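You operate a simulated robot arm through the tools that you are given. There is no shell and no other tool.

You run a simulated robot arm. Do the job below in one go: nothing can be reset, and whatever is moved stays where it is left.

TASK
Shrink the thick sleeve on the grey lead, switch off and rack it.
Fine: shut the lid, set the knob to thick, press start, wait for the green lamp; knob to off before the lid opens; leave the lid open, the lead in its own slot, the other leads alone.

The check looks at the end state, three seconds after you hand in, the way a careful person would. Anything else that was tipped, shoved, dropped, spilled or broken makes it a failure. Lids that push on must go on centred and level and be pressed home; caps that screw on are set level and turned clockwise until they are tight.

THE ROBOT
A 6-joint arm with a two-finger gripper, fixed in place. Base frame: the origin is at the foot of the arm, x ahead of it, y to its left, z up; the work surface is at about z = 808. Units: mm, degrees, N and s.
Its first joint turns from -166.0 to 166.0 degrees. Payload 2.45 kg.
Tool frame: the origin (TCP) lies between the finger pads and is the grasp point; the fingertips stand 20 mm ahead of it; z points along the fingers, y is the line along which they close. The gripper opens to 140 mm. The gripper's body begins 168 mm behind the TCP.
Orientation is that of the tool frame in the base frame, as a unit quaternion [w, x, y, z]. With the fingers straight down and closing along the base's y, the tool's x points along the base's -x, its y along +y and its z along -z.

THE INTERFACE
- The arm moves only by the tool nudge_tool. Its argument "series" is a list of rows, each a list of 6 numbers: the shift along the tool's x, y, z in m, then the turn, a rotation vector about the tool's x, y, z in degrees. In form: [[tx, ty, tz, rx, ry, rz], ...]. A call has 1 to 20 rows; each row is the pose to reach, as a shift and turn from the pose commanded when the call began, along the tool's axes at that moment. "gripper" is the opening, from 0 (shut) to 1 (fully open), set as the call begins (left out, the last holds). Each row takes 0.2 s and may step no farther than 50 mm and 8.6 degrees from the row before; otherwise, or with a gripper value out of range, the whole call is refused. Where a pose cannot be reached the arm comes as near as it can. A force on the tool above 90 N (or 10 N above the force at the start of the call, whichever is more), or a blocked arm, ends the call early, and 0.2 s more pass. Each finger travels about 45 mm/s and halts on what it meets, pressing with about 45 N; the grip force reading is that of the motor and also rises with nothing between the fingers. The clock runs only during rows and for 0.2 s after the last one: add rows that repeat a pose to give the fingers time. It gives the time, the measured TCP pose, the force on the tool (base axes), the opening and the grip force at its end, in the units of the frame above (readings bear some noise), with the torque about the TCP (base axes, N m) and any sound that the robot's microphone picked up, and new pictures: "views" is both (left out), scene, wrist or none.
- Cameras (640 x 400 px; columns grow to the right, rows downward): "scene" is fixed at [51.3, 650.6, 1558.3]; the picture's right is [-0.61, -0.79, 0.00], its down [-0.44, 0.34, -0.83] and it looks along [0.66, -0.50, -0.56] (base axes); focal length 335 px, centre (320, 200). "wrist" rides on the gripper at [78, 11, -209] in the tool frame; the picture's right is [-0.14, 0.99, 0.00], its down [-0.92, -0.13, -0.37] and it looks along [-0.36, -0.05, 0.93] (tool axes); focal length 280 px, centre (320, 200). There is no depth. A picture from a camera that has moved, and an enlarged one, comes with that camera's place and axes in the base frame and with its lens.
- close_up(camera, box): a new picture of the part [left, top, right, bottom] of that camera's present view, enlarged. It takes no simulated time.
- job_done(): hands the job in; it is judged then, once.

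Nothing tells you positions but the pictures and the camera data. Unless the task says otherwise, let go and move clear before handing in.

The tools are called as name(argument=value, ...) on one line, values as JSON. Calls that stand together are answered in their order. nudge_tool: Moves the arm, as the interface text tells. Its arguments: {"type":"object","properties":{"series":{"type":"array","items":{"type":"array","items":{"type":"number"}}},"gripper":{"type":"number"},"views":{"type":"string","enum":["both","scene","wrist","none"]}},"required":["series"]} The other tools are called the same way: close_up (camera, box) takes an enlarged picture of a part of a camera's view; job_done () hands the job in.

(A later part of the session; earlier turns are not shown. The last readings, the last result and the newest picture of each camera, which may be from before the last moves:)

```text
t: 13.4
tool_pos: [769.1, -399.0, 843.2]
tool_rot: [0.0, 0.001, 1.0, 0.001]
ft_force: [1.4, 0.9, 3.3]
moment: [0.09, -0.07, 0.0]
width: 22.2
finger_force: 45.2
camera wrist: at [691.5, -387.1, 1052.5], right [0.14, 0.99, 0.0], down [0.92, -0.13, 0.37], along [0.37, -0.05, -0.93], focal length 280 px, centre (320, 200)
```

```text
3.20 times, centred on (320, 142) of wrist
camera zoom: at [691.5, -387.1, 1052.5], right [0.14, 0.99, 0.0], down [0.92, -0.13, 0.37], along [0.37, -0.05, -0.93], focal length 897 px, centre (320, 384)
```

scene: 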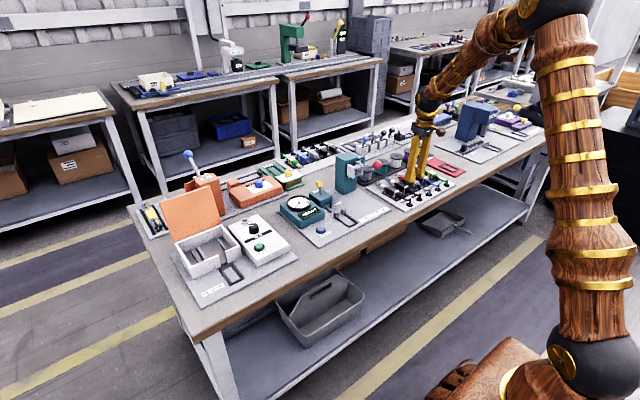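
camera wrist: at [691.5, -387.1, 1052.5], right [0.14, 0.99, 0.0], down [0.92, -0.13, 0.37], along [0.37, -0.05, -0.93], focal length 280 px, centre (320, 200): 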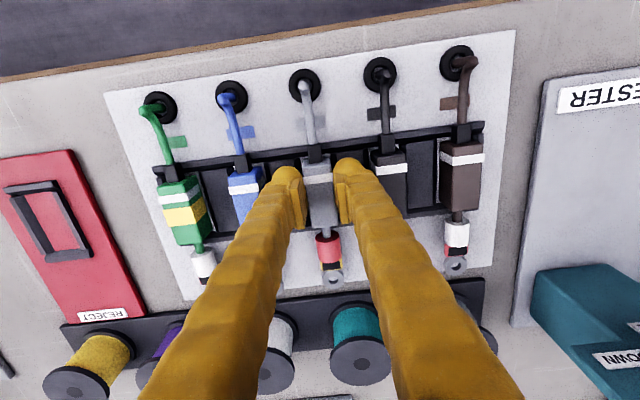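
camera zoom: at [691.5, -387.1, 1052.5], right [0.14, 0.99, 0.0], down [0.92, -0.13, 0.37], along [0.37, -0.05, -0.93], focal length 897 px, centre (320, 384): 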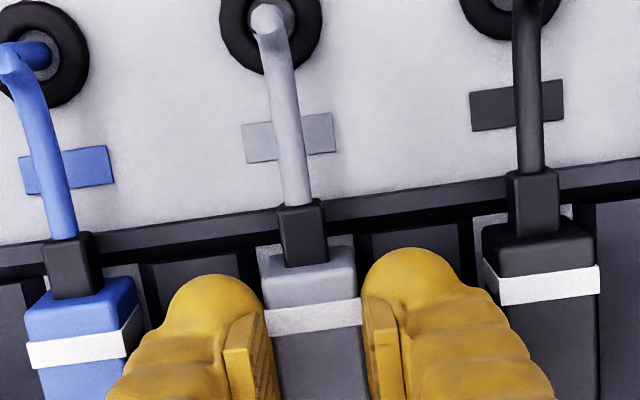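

The grip holds at 22.2 mm. Rack grasp pose recorded as about (769.9, -398.3, 842.4); I lift slowly and watch the tail.

nudge_tool(series=[[0, 0, -0.01, 0, 0, 0], [0, 0, -0.02, 0, 0, 0], [0, 0, -0.03, 0, 0, 0], [0, 0, -0.045, 0, 0, 0], [0, 0, -0.06, 0, 0, 0], [0, 0, -0.06, 0, 0, 0]], gripper=0.0)

close_up(camera="wrist", box=[220, 60, 420, 185])

close_up(camera="scene", box=[377, 135, 457, 185])

```text
t: 14.8
tool_pos: [770.2, -398.3, 902.9]
tool_rot: [0.0, 0.0, 1.0, 0.0]
ft_force: [0.3, -0.1, -0.5]
moment: [-0.01, 0.0, 0.01]
width: 22.7
finger_force: 45.2
camera wrist: at [692.3, -387.0, 1113.0], right [0.14, 0.99, 0.0], down [0.92, -0.13, 0.37], along [0.36, -0.05, -0.93], focal length 280 px, centre (320, 200)
```

scene: 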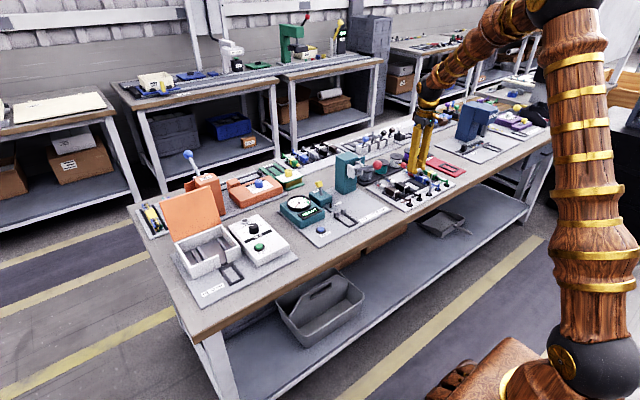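
wrist: 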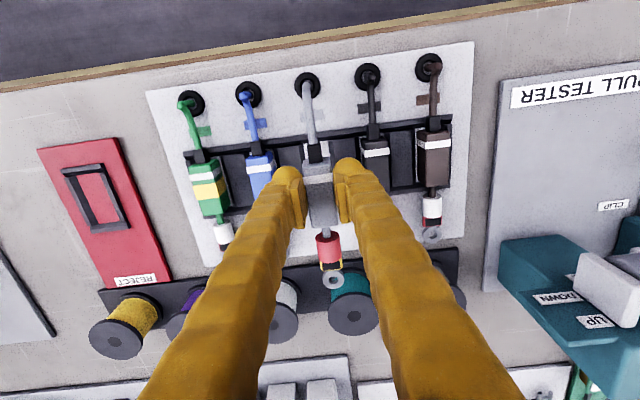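

```text
3.20 times, centred on (320, 122) of wrist
camera zoom: at [692.3, -387.0, 1113.0], right [0.14, 0.99, 0.0], down [0.92, -0.13, 0.37], along [0.36, -0.05, -0.93], focal length 897 px, centre (320, 448)
```

zoom: 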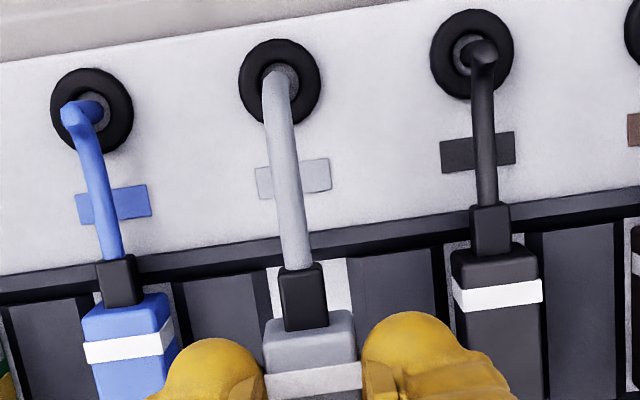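

```text
8.00 times, centred on (417, 160) of scene
camera zoom: at [51.3, 650.6, 1558.3], right [-0.61, -0.79, 0.0], down [-0.44, 0.34, -0.83], along [0.66, -0.5, -0.56], focal length 2679 px, centre (-456, 520)
```

zoom: 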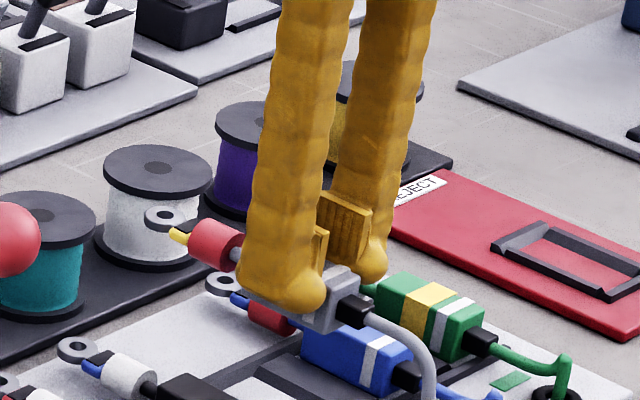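

The cable pays out freely from its grommet, so the lead can be carried. I raise it to z ≈ 1055, pull back to x ≈ 700 and carry it across towards the heater.

nudge_tool(series=[[0.01, 0, -0.04, 0, 0, 0], [0.025, 0, -0.08, 0, 0, 0], [0.045, 0, -0.12, 0, 0, 0], [0.07, 0, -0.15, 0, 0, 0], [0.07, 0.045, -0.155, 0, 0, 0], [0.07, 0.09, -0.155, 0, 0, 0], [0.07, 0.135, -0.155, 0, 0, 0], [0.07, 0.18, -0.155, 0, 0, 0], [0.07, 0.225, -0.155, 0, 0, 0], [0.07, 0.27, -0.155, 0, 0, 0], [0.07, 0.315, -0.155, 0, 0, 0], [0.07, 0.36, -0.155, 0, 0, 0], [0.07, 0.4, -0.155, 0, 0, 0], [0.07, 0.4, -0.155, 0, 0, 0]], gripper=0.0)

```text
t: 17.8
tool_pos: [697.1, -0.2, 1058.3]
tool_rot: [0.0, 0.0, 1.0, 0.0]
ft_force: [-0.3, -0.6, -0.7]
moment: [0.03, 0.05, 0.0]
width: 22.8
finger_force: 45.8
camera wrist: at [618.6, 12.2, 1268.0], right [0.14, 0.99, 0.0], down [0.92, -0.13, 0.37], along [0.36, -0.05, -0.93], focal length 280 px, centre (320, 200)
```

scene: 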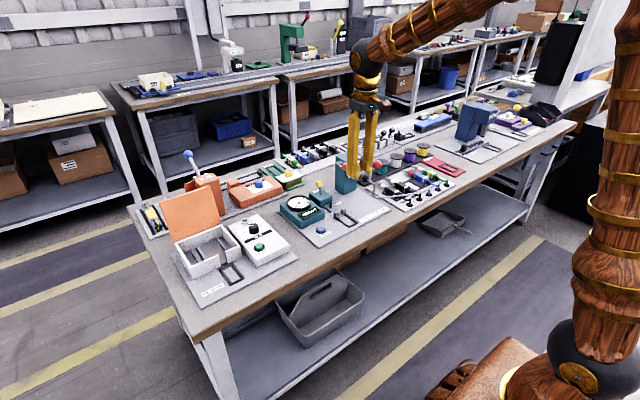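
wrist: 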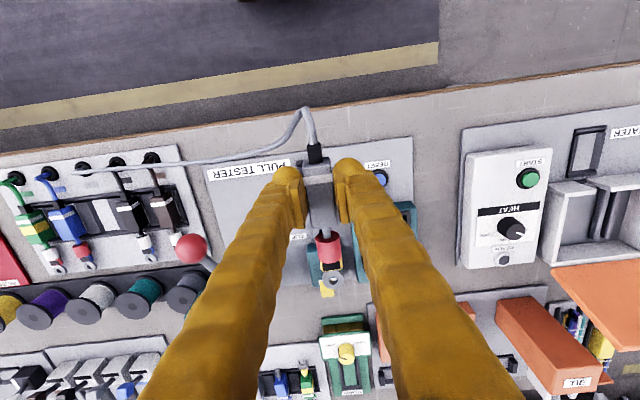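

The lead hangs straight in the grip. I continue to a hover above the heater cradle at about (771.5, 429.5, 905).

nudge_tool(series=[[0, 0.045, 0, 0, 0, 0], [0, 0.09, 0, 0, 0, 0], [0, 0.135, 0, 0, 0, 0], [0, 0.18, 0, 0, 0, 0], [0, 0.225, 0, 0, 0, 0], [0, 0.27, 0, 0, 0, 0], [0, 0.315, 0, 0, 0, 0], [0, 0.36, 0, 0, 0, 0], [0, 0.4, 0, 0, 0, 0], [-0.03, 0.428, 0, 0, 0, 0], [-0.06, 0.428, 0.03, 0, 0, 0], [-0.072, 0.428, 0.07, 0, 0, 0], [-0.072, 0.428, 0.11, 0, 0, 0], [-0.072, 0.428, 0.14, 0, 0, 0], [-0.072, 0.428, 0.14, 0, 0, 0]], gripper=0.0)

close_up(camera="wrist", box=[220, 80, 420, 205])

close_up(camera="scene", box=[175, 210, 275, 272])

```text
t: 21.0
tool_pos: [772.5, 426.6, 918.0]
tool_rot: [0.0, -0.001, 1.0, 0.0]
ft_force: [0.3, 1.0, -0.7]
moment: [0.0, 0.03, -0.04]
width: 22.6
finger_force: 45.3
camera wrist: at [694.7, 438.7, 1127.6], right [0.14, 0.99, 0.0], down [0.92, -0.13, 0.37], along [0.37, -0.05, -0.93], focal length 280 px, centre (320, 200)
```

scene: 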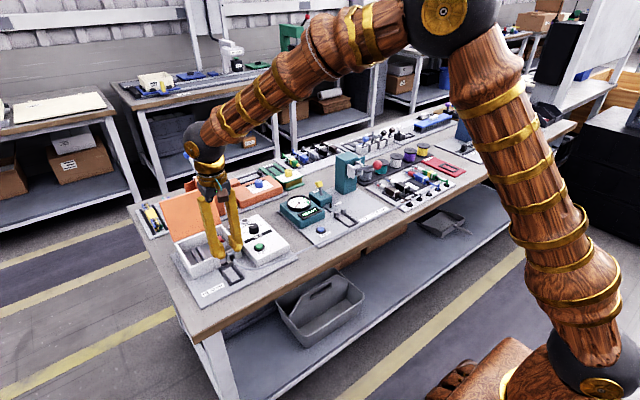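
wrist: 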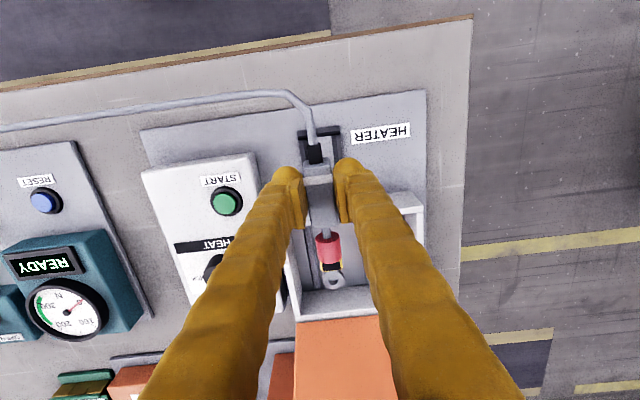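

```text
3.20 times, centred on (320, 142) of wrist
camera zoom: at [694.7, 438.7, 1127.6], right [0.14, 0.99, 0.0], down [0.92, -0.13, 0.37], along [0.37, -0.05, -0.93], focal length 897 px, centre (320, 384)
```

zoom: 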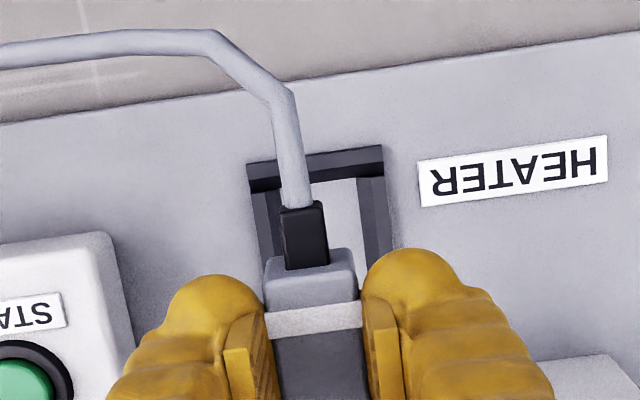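

```text
6.40 times, centred on (225, 241) of scene
camera zoom: at [51.3, 650.6, 1558.3], right [-0.61, -0.79, 0.0], down [-0.44, 0.34, -0.83], along [0.66, -0.5, -0.56], focal length 2143 px, centre (928, -62)
```

zoom: 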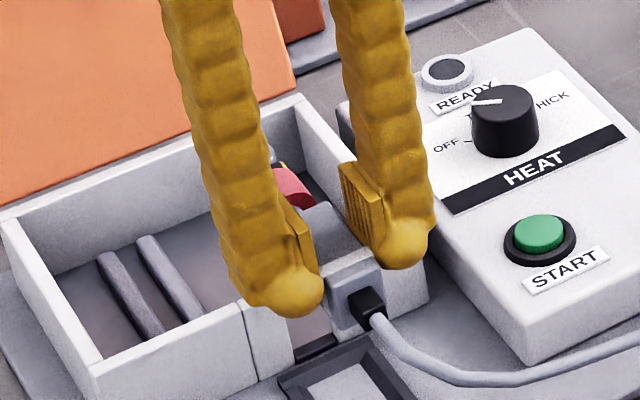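

The lead hovers above the cradle. I zoom in on the gap, sleeve and cradle to verify the lateral and lengthwise fit before lowering.

close_up(camera="scene", box=[205, 235, 253, 265])

close_up(camera="wrist", box=[280, 180, 400, 255])

close_up(camera="wrist", box=[280, 110, 376, 170])

```text
13.33 times, centred on (229, 250) of scene
camera zoom: at [51.3, 650.6, 1558.3], right [-0.61, -0.79, 0.0], down [-0.44, 0.34, -0.83], along [0.66, -0.5, -0.56], focal length 4465 px, centre (1533, -467)
```

zoom: 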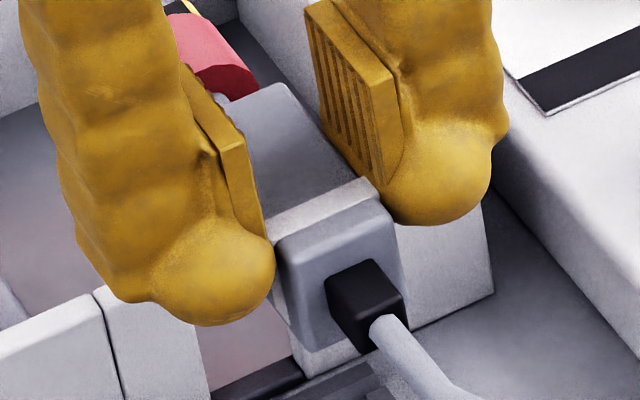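

```text
5.33 times, centred on (340, 218) of wrist
camera zoom: at [694.7, 438.7, 1127.6], right [0.14, 0.99, 0.0], down [0.92, -0.13, 0.37], along [0.37, -0.05, -0.93], focal length 1495 px, centre (213, 107)
```

zoom: 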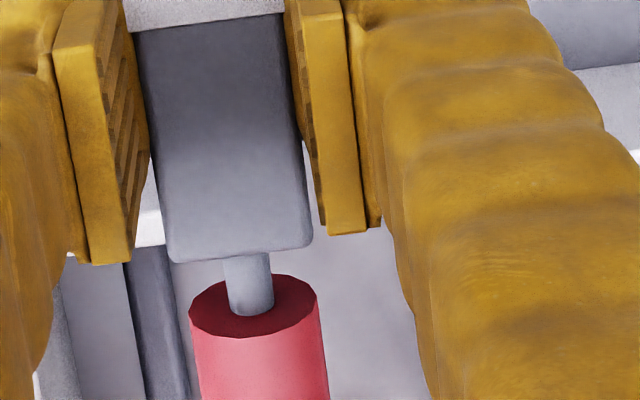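

```text
6.67 times, centred on (328, 140) of wrist
camera zoom: at [694.7, 438.7, 1127.6], right [0.14, 0.99, 0.0], down [0.92, -0.13, 0.37], along [0.37, -0.05, -0.93], focal length 1869 px, centre (267, 600)
```

zoom: 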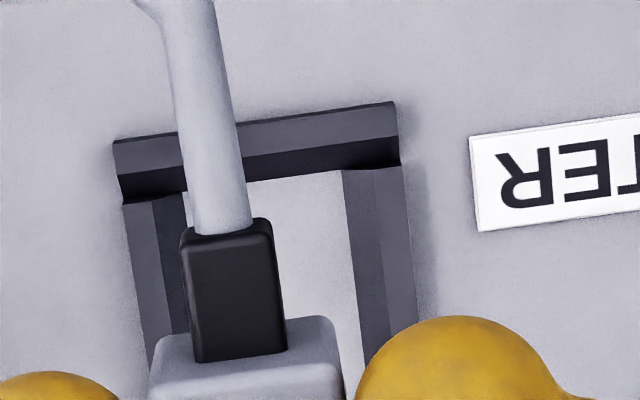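

By my measurements the sleeve (about 21.8 mm) must pass near a gap of about 21.5 mm, so I want a clear, unobstructed look at the gap before lowering. I raise and step aside in y.

nudge_tool(series=[[0, 0, -0.04, 0, 0, 0], [0, -0.04, -0.06, 0, 0, 0], [0, -0.08, -0.06, 0, 0, 0], [0, -0.12, -0.06, 0, 0, 0], [0, -0.16, -0.06, 0, 0, 0], [0, -0.16, -0.06, 0, 0, 0]], gripper=0.0)

close_up(camera="wrist", box=[400, 100, 560, 200])

close_up(camera="wrist", box=[430, 150, 510, 200])

close_up(camera="scene", box=[215, 235, 263, 265])

```text
t: 22.4
tool_pos: [773.7, 269.7, 978.5]
tool_rot: [0.0, 0.001, 1.0, 0.001]
ft_force: [0.1, -0.6, -0.6]
moment: [-0.06, 0.01, -0.04]
width: 22.2
finger_force: 44.8
camera wrist: at [695.5, 281.2, 1187.6], right [0.14, 0.99, 0.0], down [0.92, -0.13, 0.37], along [0.37, -0.05, -0.93], focal length 280 px, centre (320, 200)
```

scene: 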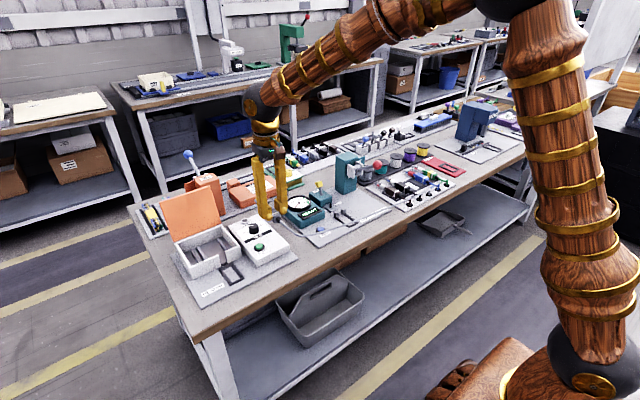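
wrist: 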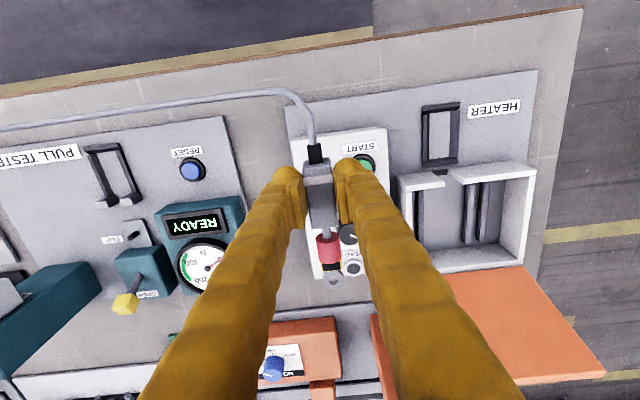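

```text
4.00 times, centred on (480, 150) of wrist
camera zoom: at [695.5, 281.2, 1187.6], right [0.14, 0.99, 0.0], down [0.92, -0.13, 0.37], along [0.37, -0.05, -0.93], focal length 1122 px, centre (-320, 400)
```

zoom: 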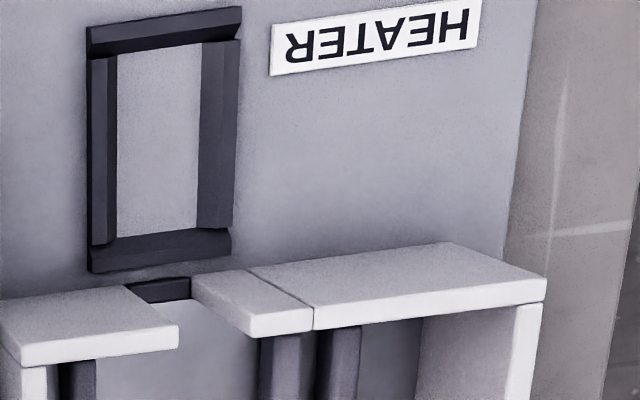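

```text
8.00 times, centred on (470, 175) of wrist
camera zoom: at [695.5, 281.2, 1187.6], right [0.14, 0.99, 0.0], down [0.92, -0.13, 0.37], along [0.37, -0.05, -0.93], focal length 2243 px, centre (-880, 400)
```

zoom: 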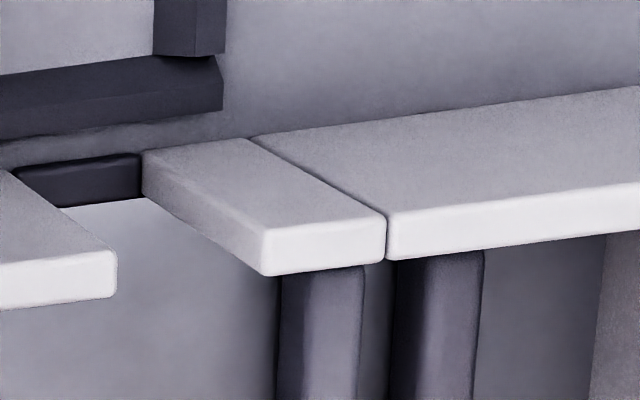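

```text
13.33 times, centred on (239, 250) of scene
camera zoom: at [51.3, 650.6, 1558.3], right [-0.61, -0.79, 0.0], down [-0.44, 0.34, -0.83], along [0.66, -0.5, -0.56], focal length 4465 px, centre (1400, -467)
```

zoom: 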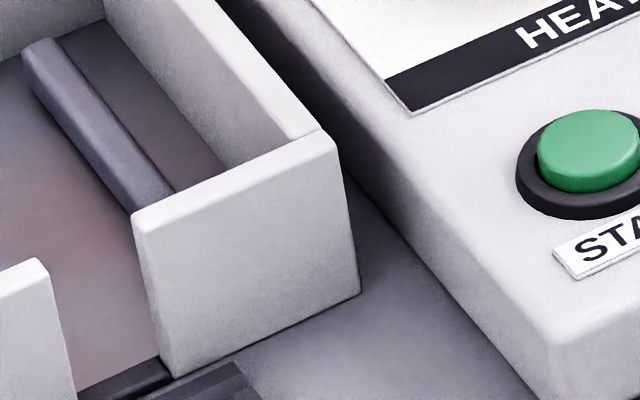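

The gap now reads about 22 mm at y 420–441, wall x 821–830. I zoom on the held sleeve to compare its diameter more carefully.

close_up(camera="wrist", box=[296, 205, 360, 245])

close_up(camera="scene", box=[250, 190, 298, 220])

close_up(camera="wrist", box=[390, 160, 550, 260])

```text
10.00 times, centred on (328, 225) of wrist
camera zoom: at [695.5, 281.2, 1187.6], right [0.14, 0.99, 0.0], down [0.92, -0.13, 0.37], along [0.37, -0.05, -0.93], focal length 2804 px, centre (240, -50)
```

zoom: 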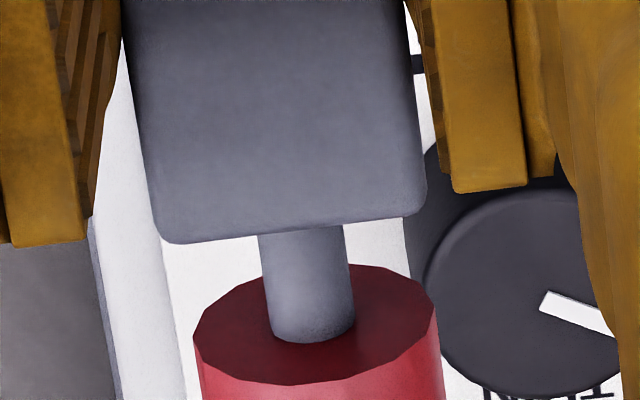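

```text
13.33 times, centred on (274, 205) of scene
camera zoom: at [51.3, 650.6, 1558.3], right [-0.61, -0.79, 0.0], down [-0.44, 0.34, -0.83], along [0.66, -0.5, -0.56], focal length 4465 px, centre (933, 133)
```

zoom: 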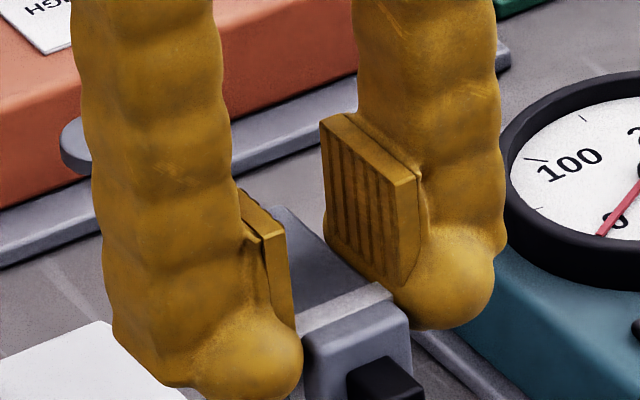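

```text
4.00 times, centred on (470, 210) of wrist
camera zoom: at [695.5, 281.2, 1187.6], right [0.14, 0.99, 0.0], down [0.92, -0.13, 0.37], along [0.37, -0.05, -0.93], focal length 1122 px, centre (-280, 160)
```

zoom: 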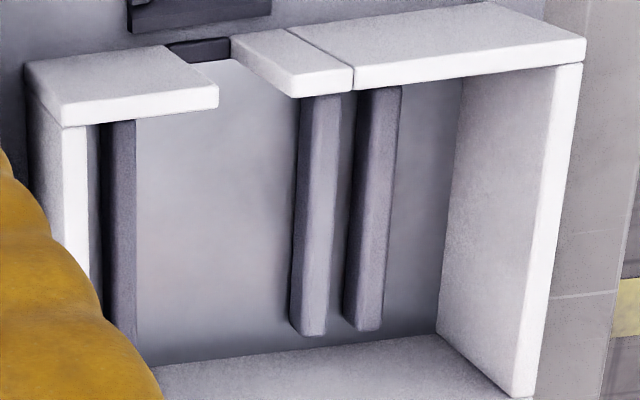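

The sleeve and gap are both near 22 mm, so centring matters. I return to hover with a +2.8 mm y correction, slightly lower (just above the wall top), and compare again.

nudge_tool(series=[[0, 0.04, 0, 0, 0, 0], [0, 0.08, 0, 0, 0, 0], [0, 0.12, 0, 0, 0, 0], [0, 0.1628, 0, 0, 0, 0], [0, 0.1628, 0.04, 0, 0, 0], [0, 0.1628, 0.07, 0, 0, 0], [0, 0.1628, 0.084, 0, 0, 0], [0, 0.1628, 0.084, 0, 0, 0]], gripper=0.0)

close_up(camera="wrist", box=[280, 100, 376, 160])

close_up(camera="wrist", box=[280, 190, 376, 250])

close_up(camera="scene", box=[205, 235, 253, 265])

```text
t: 24.2
tool_pos: [772.7, 433.5, 892.4]
tool_rot: [-0.001, 0.0, 1.0, 0.0]
ft_force: [-0.5, 0.4, -0.9]
moment: [-0.01, 0.01, 0.0]
width: 22.2
finger_force: 44.9
camera wrist: at [694.9, 445.4, 1102.2], right [0.14, 0.99, 0.0], down [0.92, -0.13, 0.37], along [0.37, -0.05, -0.93], focal length 280 px, centre (320, 200)
```

scene: 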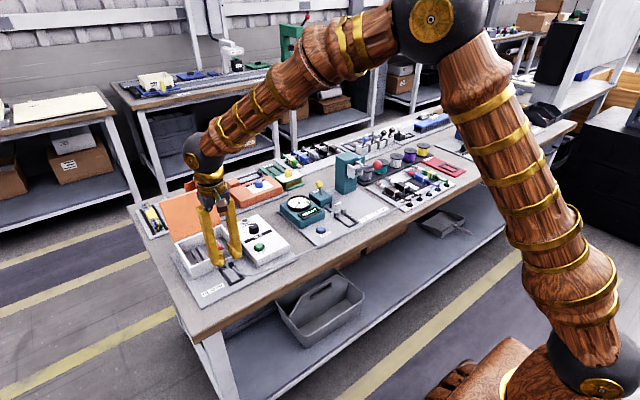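
wrist: 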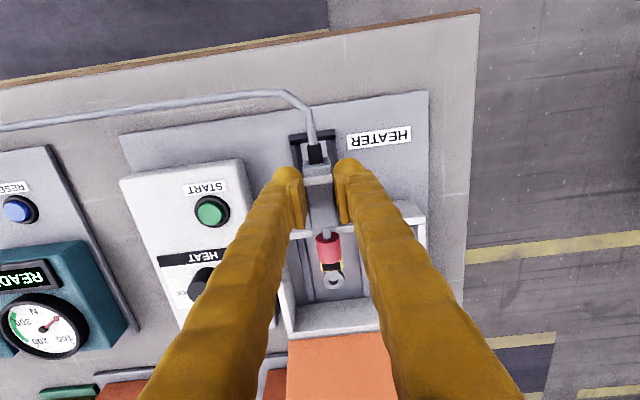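

```text
6.67 times, centred on (328, 130) of wrist
camera zoom: at [694.9, 445.4, 1102.2], right [0.14, 0.99, 0.0], down [0.92, -0.13, 0.37], along [0.37, -0.05, -0.93], focal length 1869 px, centre (267, 667)
```

zoom: 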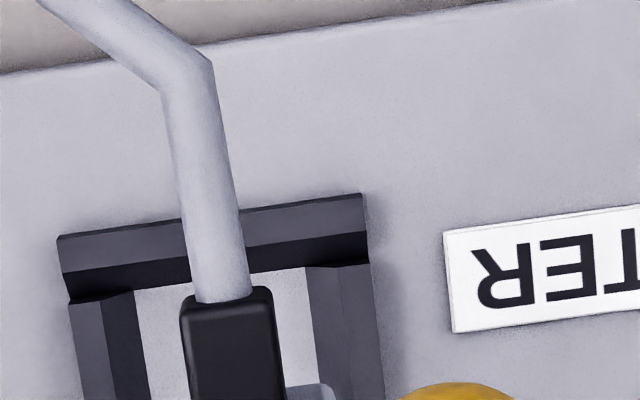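

```text
6.67 times, centred on (328, 220) of wrist
camera zoom: at [694.9, 445.4, 1102.2], right [0.14, 0.99, 0.0], down [0.92, -0.13, 0.37], along [0.37, -0.05, -0.93], focal length 1869 px, centre (267, 67)
```

zoom: 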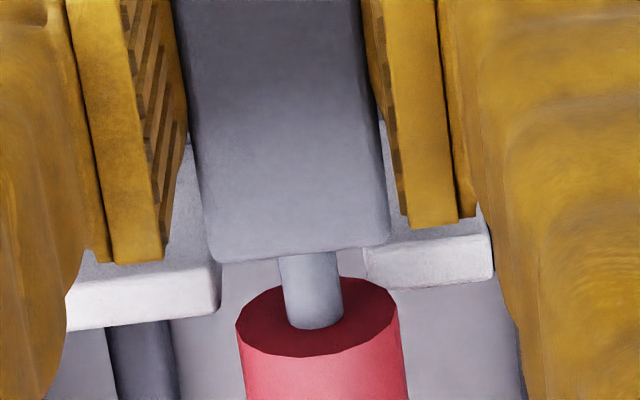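

```text
13.33 times, centred on (229, 250) of scene
camera zoom: at [51.3, 650.6, 1558.3], right [-0.61, -0.79, 0.0], down [-0.44, 0.34, -0.83], along [0.66, -0.5, -0.56], focal length 4465 px, centre (1533, -467)
```

zoom: 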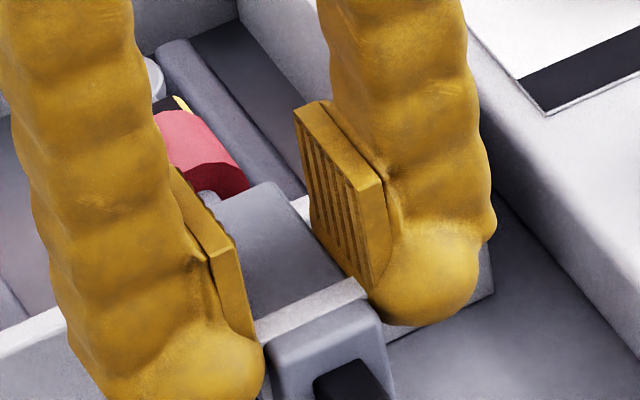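

The arm really landed about 2 mm off its command; the body is now about 3.8 mm too far in +y relative to the cradle and gap. I correct that and re-measure.

nudge_tool(series=[[0, -0.0038, 0, 0, 0, 0], [0, -0.0038, 0, 0, 0, 0]], gripper=0.0, views="wrist")

close_up(camera="wrist", box=[280, 100, 376, 160])

close_up(camera="wrist", box=[280, 190, 376, 250])

```text
t: 24.8
tool_pos: [772.9, 428.6, 893.8]
tool_rot: [0.0, 0.001, 1.0, 0.0]
ft_force: [-0.2, -0.4, -1.3]
moment: [-0.01, -0.02, 0.01]
width: 22.5
finger_force: 44.4
camera wrist: at [694.7, 440.7, 1102.4], right [0.14, 0.99, 0.0], down [0.92, -0.13, 0.37], along [0.36, -0.05, -0.93], focal length 280 px, centre (320, 200)
```

wrist: 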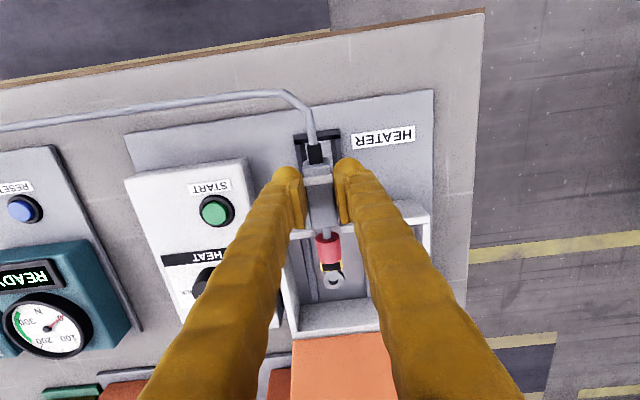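

```text
6.67 times, centred on (328, 130) of wrist
camera zoom: at [694.7, 440.7, 1102.4], right [0.14, 0.99, 0.0], down [0.92, -0.13, 0.37], along [0.36, -0.05, -0.93], focal length 1869 px, centre (267, 667)
```

zoom: 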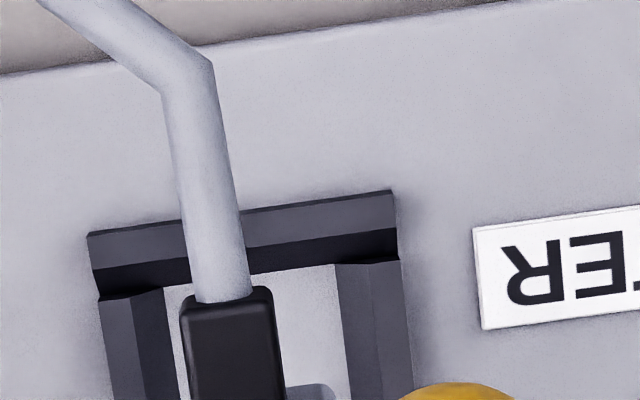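

```text
6.67 times, centred on (328, 220) of wrist
camera zoom: at [694.7, 440.7, 1102.4], right [0.14, 0.99, 0.0], down [0.92, -0.13, 0.37], along [0.36, -0.05, -0.93], focal length 1869 px, centre (267, 67)
```

zoom: 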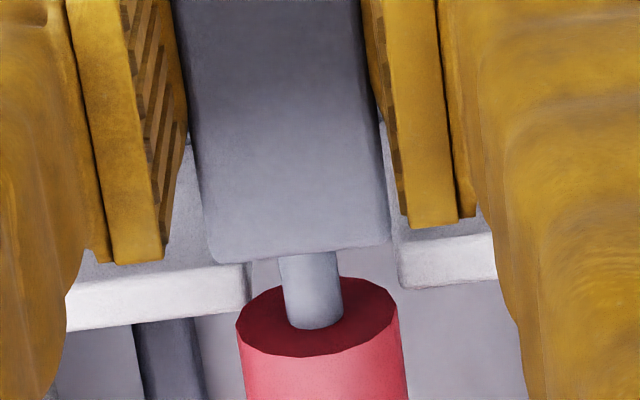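

Now the sleeve is within about 0.6 mm of the gap centre; the body should go about 2 mm further in +x. I apply these and descend in small steps watching the force.

nudge_tool(series=[[-0.002, 0.0005, 0, 0, 0, 0], [-0.002, 0.0005, 0.004, 0, 0, 0], [-0.002, 0.0005, 0.008, 0, 0, 0], [-0.002, 0.0005, 0.008, 0, 0, 0]], gripper=0.0, views="wrist")

close_up(camera="wrist", box=[280, 100, 376, 160])

close_up(camera="wrist", box=[280, 190, 376, 250])

```text
t: 25.8
tool_pos: [773.5, 429.2, 885.8]
tool_rot: [0.0, 0.0, 1.0, 0.0]
ft_force: [0.2, -0.5, -0.6]
moment: [-0.01, 0.01, 0.02]
width: 22.4
finger_force: 44.6
camera wrist: at [696.3, 441.0, 1095.0], right [0.14, 0.99, 0.0], down [0.92, -0.13, 0.37], along [0.37, -0.05, -0.93], focal length 280 px, centre (320, 200)
```

wrist: 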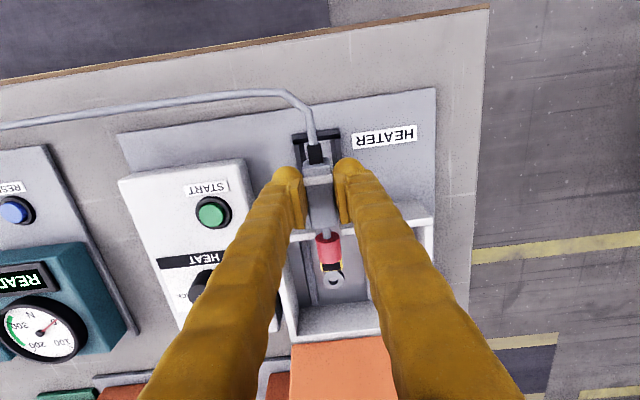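

```text
6.67 times, centred on (328, 130) of wrist
camera zoom: at [696.3, 441.0, 1095.0], right [0.14, 0.99, 0.0], down [0.92, -0.13, 0.37], along [0.37, -0.05, -0.93], focal length 1869 px, centre (267, 667)
```

zoom: 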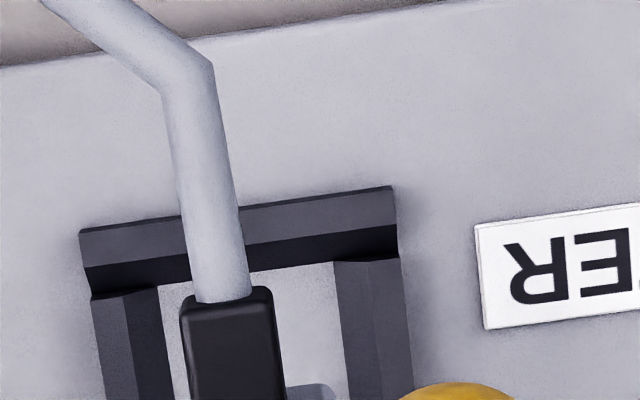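

```text
6.67 times, centred on (328, 220) of wrist
camera zoom: at [696.3, 441.0, 1095.0], right [0.14, 0.99, 0.0], down [0.92, -0.13, 0.37], along [0.37, -0.05, -0.93], focal length 1869 px, centre (267, 67)
```

zoom: 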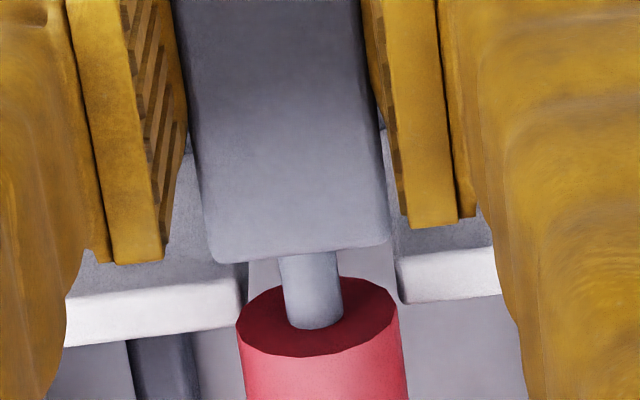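

Alignment is within about half a millimetre. I continue down 12 mm through the wall-top height.

nudge_tool(series=[[0, 0.0003, 0.003, 0, 0, 0], [0, 0.0003, 0.006, 0, 0, 0], [0, 0.0003, 0.009, 0, 0, 0], [0, 0.0003, 0.012, 0, 0, 0], [0, 0.0003, 0.012, 0, 0, 0]], gripper=0.0, views="wrist")

close_up(camera="wrist", box=[280, 100, 376, 160])

close_up(camera="wrist", box=[280, 190, 376, 250])

```text
t: 27.0
tool_pos: [774.5, 430.4, 874.1]
tool_rot: [0.0, 0.0, 1.0, 0.001]
ft_force: [0.1, -0.2, -0.6]
moment: [0.0, 0.02, 0.01]
width: 22.4
finger_force: 45.0
camera wrist: at [696.2, 440.8, 1083.1], right [0.14, 0.99, 0.0], down [0.92, -0.13, 0.37], along [0.36, -0.05, -0.93], focal length 280 px, centre (320, 200)
```

wrist: 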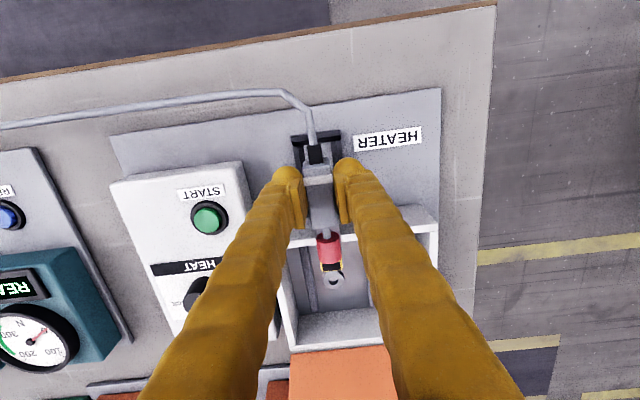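

```text
6.67 times, centred on (328, 130) of wrist
camera zoom: at [696.2, 440.8, 1083.1], right [0.14, 0.99, 0.0], down [0.92, -0.13, 0.37], along [0.36, -0.05, -0.93], focal length 1869 px, centre (267, 667)
```

zoom: 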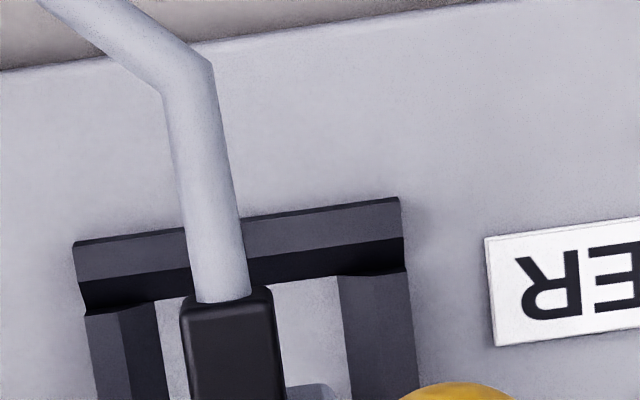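

```text
6.67 times, centred on (328, 220) of wrist
camera zoom: at [696.2, 440.8, 1083.1], right [0.14, 0.99, 0.0], down [0.92, -0.13, 0.37], along [0.36, -0.05, -0.93], focal length 1869 px, centre (267, 67)
```

zoom: 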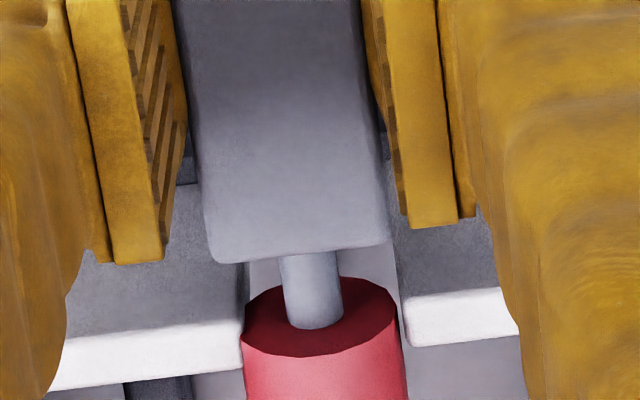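

No contact yet; the sleeve's widest part is now entering the gap. I continue in small steps.

nudge_tool(series=[[0, 0.0002, 0.002, 0, 0, 0], [0, 0.0002, 0.004, 0, 0, 0], [0, 0.0002, 0.006, 0, 0, 0], [0, 0.0002, 0.006, 0, 0, 0]], gripper=0.0, views="wrist")

close_up(camera="wrist", box=[280, 190, 376, 250])

close_up(camera="wrist", box=[280, 100, 376, 160])

```text
t: 28.0
tool_pos: [775.0, 429.8, 867.0]
tool_rot: [0.001, 0.0, 1.0, 0.001]
ft_force: [0.2, 0.0, -1.5]
moment: [-0.02, 0.0, 0.01]
width: 22.3
finger_force: 45.1
camera wrist: at [695.6, 441.4, 1076.8], right [0.14, 0.99, 0.0], down [0.92, -0.13, 0.37], along [0.37, -0.05, -0.93], focal length 280 px, centre (320, 200)
```

wrist: 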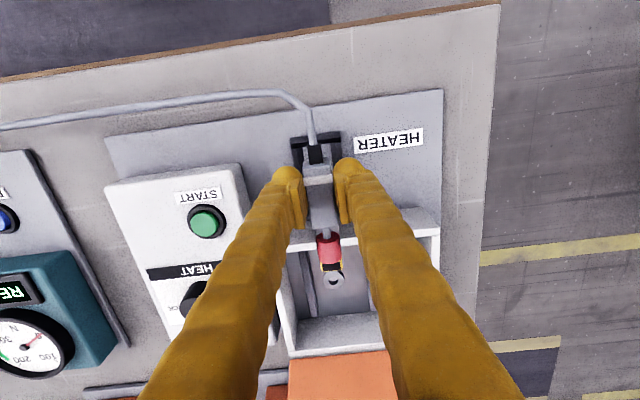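

```text
6.67 times, centred on (328, 220) of wrist
camera zoom: at [695.6, 441.4, 1076.8], right [0.14, 0.99, 0.0], down [0.92, -0.13, 0.37], along [0.37, -0.05, -0.93], focal length 1869 px, centre (267, 67)
```

zoom: 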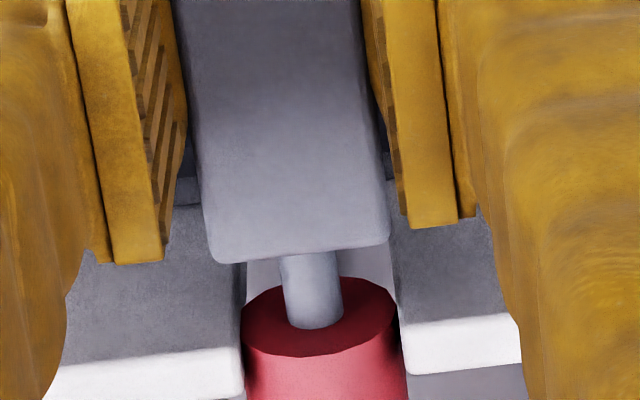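

```text
6.67 times, centred on (328, 130) of wrist
camera zoom: at [695.6, 441.4, 1076.8], right [0.14, 0.99, 0.0], down [0.92, -0.13, 0.37], along [0.37, -0.05, -0.93], focal length 1869 px, centre (267, 667)
```

zoom: 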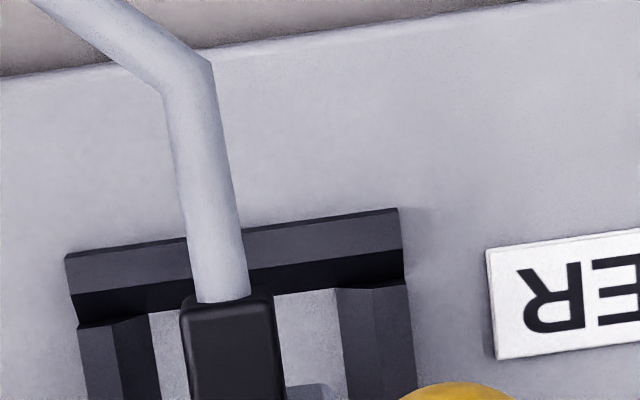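

Still no contact and the body is centred on the cradle. I shift 1 mm in +x and continue down 14 mm.

nudge_tool(series=[[-0.001, 0, 0.004, 0, 0, 0], [-0.001, 0, 0.008, 0, 0, 0], [-0.001, 0, 0.012, 0, 0, 0], [-0.001, 0, 0.014, 0, 0, 0], [-0.001, 0, 0.014, 0, 0, 0]], gripper=0.0, views="wrist")

close_up(camera="wrist", box=[280, 190, 376, 250])

close_up(camera="wrist", box=[280, 110, 376, 170])

close_up(camera="scene", box=[205, 240, 253, 270])

```text
t: 29.2
tool_pos: [776.4, 429.7, 853.8]
tool_rot: [0.0, -0.001, 1.0, 0.0]
ft_force: [-0.7, 0.3, -1.0]
moment: [-0.02, -0.01, 0.03]
width: 22.4
finger_force: 45.2
camera wrist: at [697.6, 441.2, 1062.9], right [0.14, 0.99, 0.0], down [0.92, -0.13, 0.37], along [0.36, -0.05, -0.93], focal length 280 px, centre (320, 200)
```

wrist: 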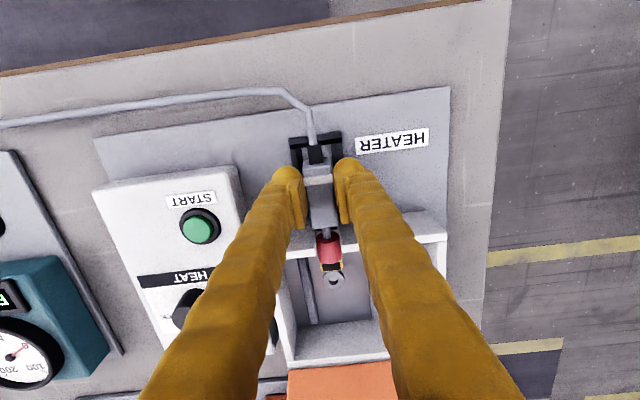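

```text
6.67 times, centred on (328, 220) of wrist
camera zoom: at [697.6, 441.2, 1062.9], right [0.14, 0.99, 0.0], down [0.92, -0.13, 0.37], along [0.36, -0.05, -0.93], focal length 1869 px, centre (267, 67)
```

zoom: 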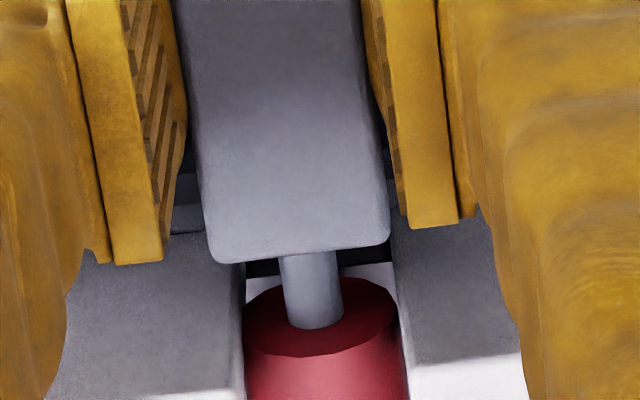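

```text
6.67 times, centred on (328, 140) of wrist
camera zoom: at [697.6, 441.2, 1062.9], right [0.14, 0.99, 0.0], down [0.92, -0.13, 0.37], along [0.36, -0.05, -0.93], focal length 1869 px, centre (267, 600)
```

zoom: 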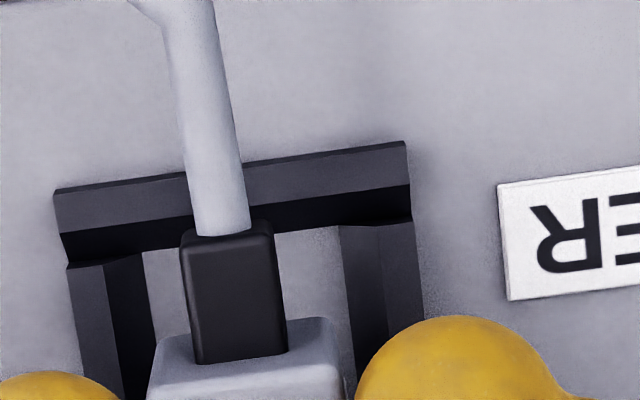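

```text
13.33 times, centred on (229, 255) of scene
camera zoom: at [51.3, 650.6, 1558.3], right [-0.61, -0.79, 0.0], down [-0.44, 0.34, -0.83], along [0.66, -0.5, -0.56], focal length 4465 px, centre (1533, -533)
```

zoom: 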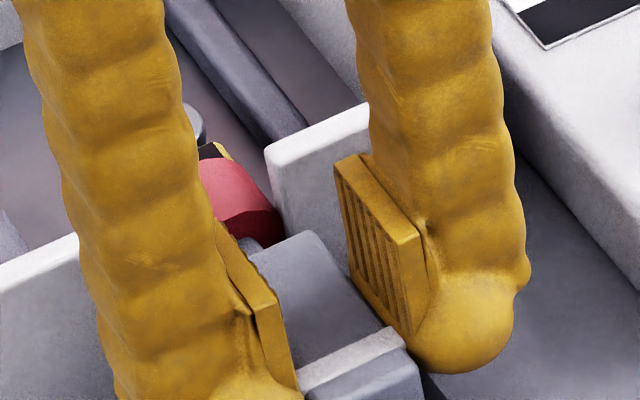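

The body is about to enter the cradle, centred within a millimetre. I lower the last 10 mm in small steps.

nudge_tool(series=[[0, 0.0004, 0.003, 0, 0, 0], [0, 0.0004, 0.006, 0, 0, 0], [0, 0.0004, 0.009, 0, 0, 0], [0, 0.0004, 0.009, 0, 0, 0]], gripper=0.0, views="wrist")

close_up(camera="wrist", box=[280, 110, 376, 170])

close_up(camera="scene", box=[205, 240, 253, 270])

```text
t: 30.2
tool_pos: [775.9, 428.8, 844.0]
tool_rot: [0.0, 0.0, 1.0, 0.001]
ft_force: [-14.0, 2.6, 28.0]
moment: [0.05, -0.49, 0.04]
width: 22.4
finger_force: 44.9
camera wrist: at [696.8, 441.0, 1054.6], right [0.14, 0.99, 0.0], down [0.92, -0.13, 0.37], along [0.37, -0.05, -0.93], focal length 280 px, centre (320, 200)
```

wrist: 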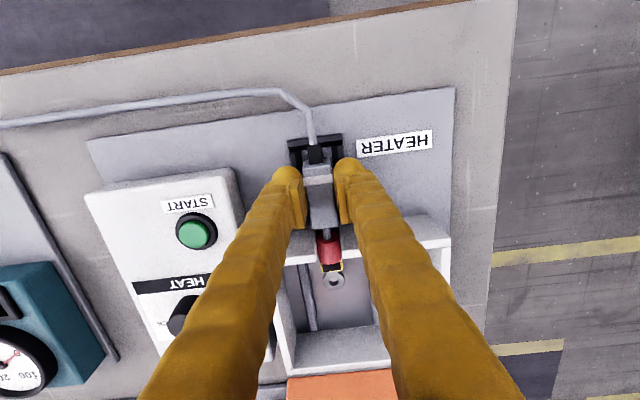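

```text
6.67 times, centred on (328, 140) of wrist
camera zoom: at [696.8, 441.0, 1054.6], right [0.14, 0.99, 0.0], down [0.92, -0.13, 0.37], along [0.37, -0.05, -0.93], focal length 1869 px, centre (267, 600)
```

zoom: 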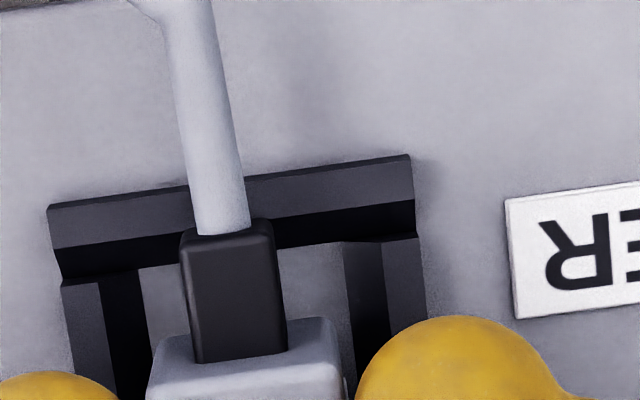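

```text
13.33 times, centred on (229, 255) of scene
camera zoom: at [51.3, 650.6, 1558.3], right [-0.61, -0.79, 0.0], down [-0.44, 0.34, -0.83], along [0.66, -0.5, -0.56], focal length 4465 px, centre (1533, -533)
```

zoom: 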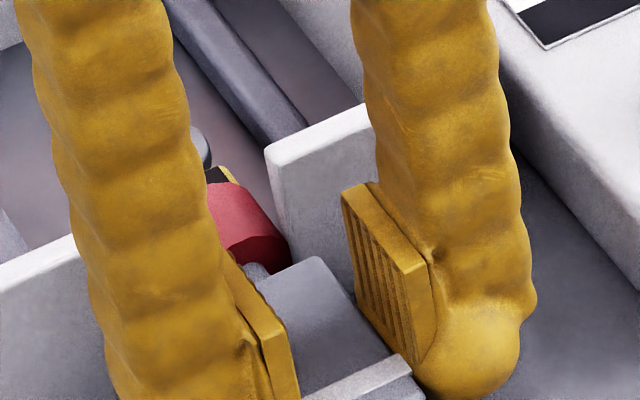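

The body's far end is riding on the far chamfer (force -14 N in x, 28 N up, contact about 30 mm ahead in +x), so it is a bit too far forward. I lift slightly, shift back 2.5 mm and lower again.

nudge_tool(series=[[0, 0, -0.004, 0, 0, 0], [0.0025, 0, -0.004, 0, 0, 0], [0.0025, 0, -0.001, 0, 0, 0], [0.0025, 0, 0.001, 0, 0, 0], [0.0025, 0, 0.001, 0, 0, 0]], gripper=0.0, views="wrist")

close_up(camera="wrist", box=[280, 110, 376, 170])

```text
t: 31.4
tool_pos: [771.8, 429.6, 843.5]
tool_rot: [0.0, 0.0, 1.0, -0.001]
ft_force: [0.9, 1.0, -0.4]
moment: [0.05, 0.02, 0.0]
width: 22.2
finger_force: 45.1
camera wrist: at [693.9, 441.0, 1053.4], right [0.14, 0.99, 0.0], down [0.92, -0.13, 0.37], along [0.36, -0.05, -0.93], focal length 280 px, centre (320, 200)
```

wrist: 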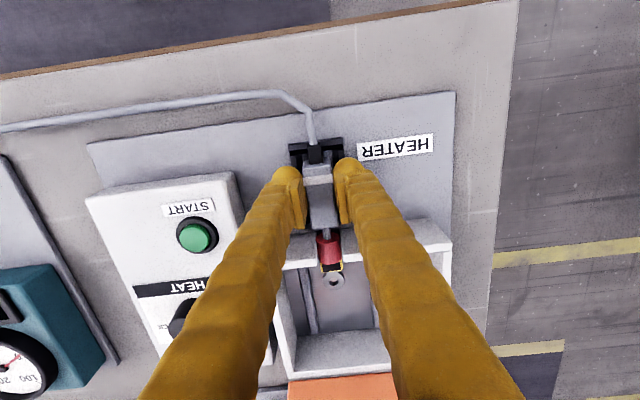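

```text
6.67 times, centred on (328, 140) of wrist
camera zoom: at [693.9, 441.0, 1053.4], right [0.14, 0.99, 0.0], down [0.92, -0.13, 0.37], along [0.36, -0.05, -0.93], focal length 1869 px, centre (267, 600)
```

zoom: 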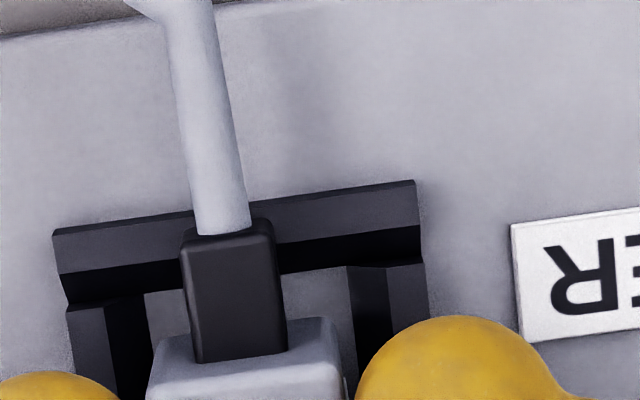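

Now it sinks in without load. I lower 2 mm more to seat it.

nudge_tool(series=[[0, 0, 0.001, 0, 0, 0], [0, 0, 0.002, 0, 0, 0], [0, 0, 0.002, 0, 0, 0]], gripper=0.0, views="none")

```text
t: 32.2
tool_pos: [772.7, 430.6, 842.5]
tool_rot: [0.001, 0.0, 1.0, -0.001]
ft_force: [-19.4, -8.5, 24.1]
moment: [-0.17, 0.22, -0.11]
width: 22.7
finger_force: 45.0
```

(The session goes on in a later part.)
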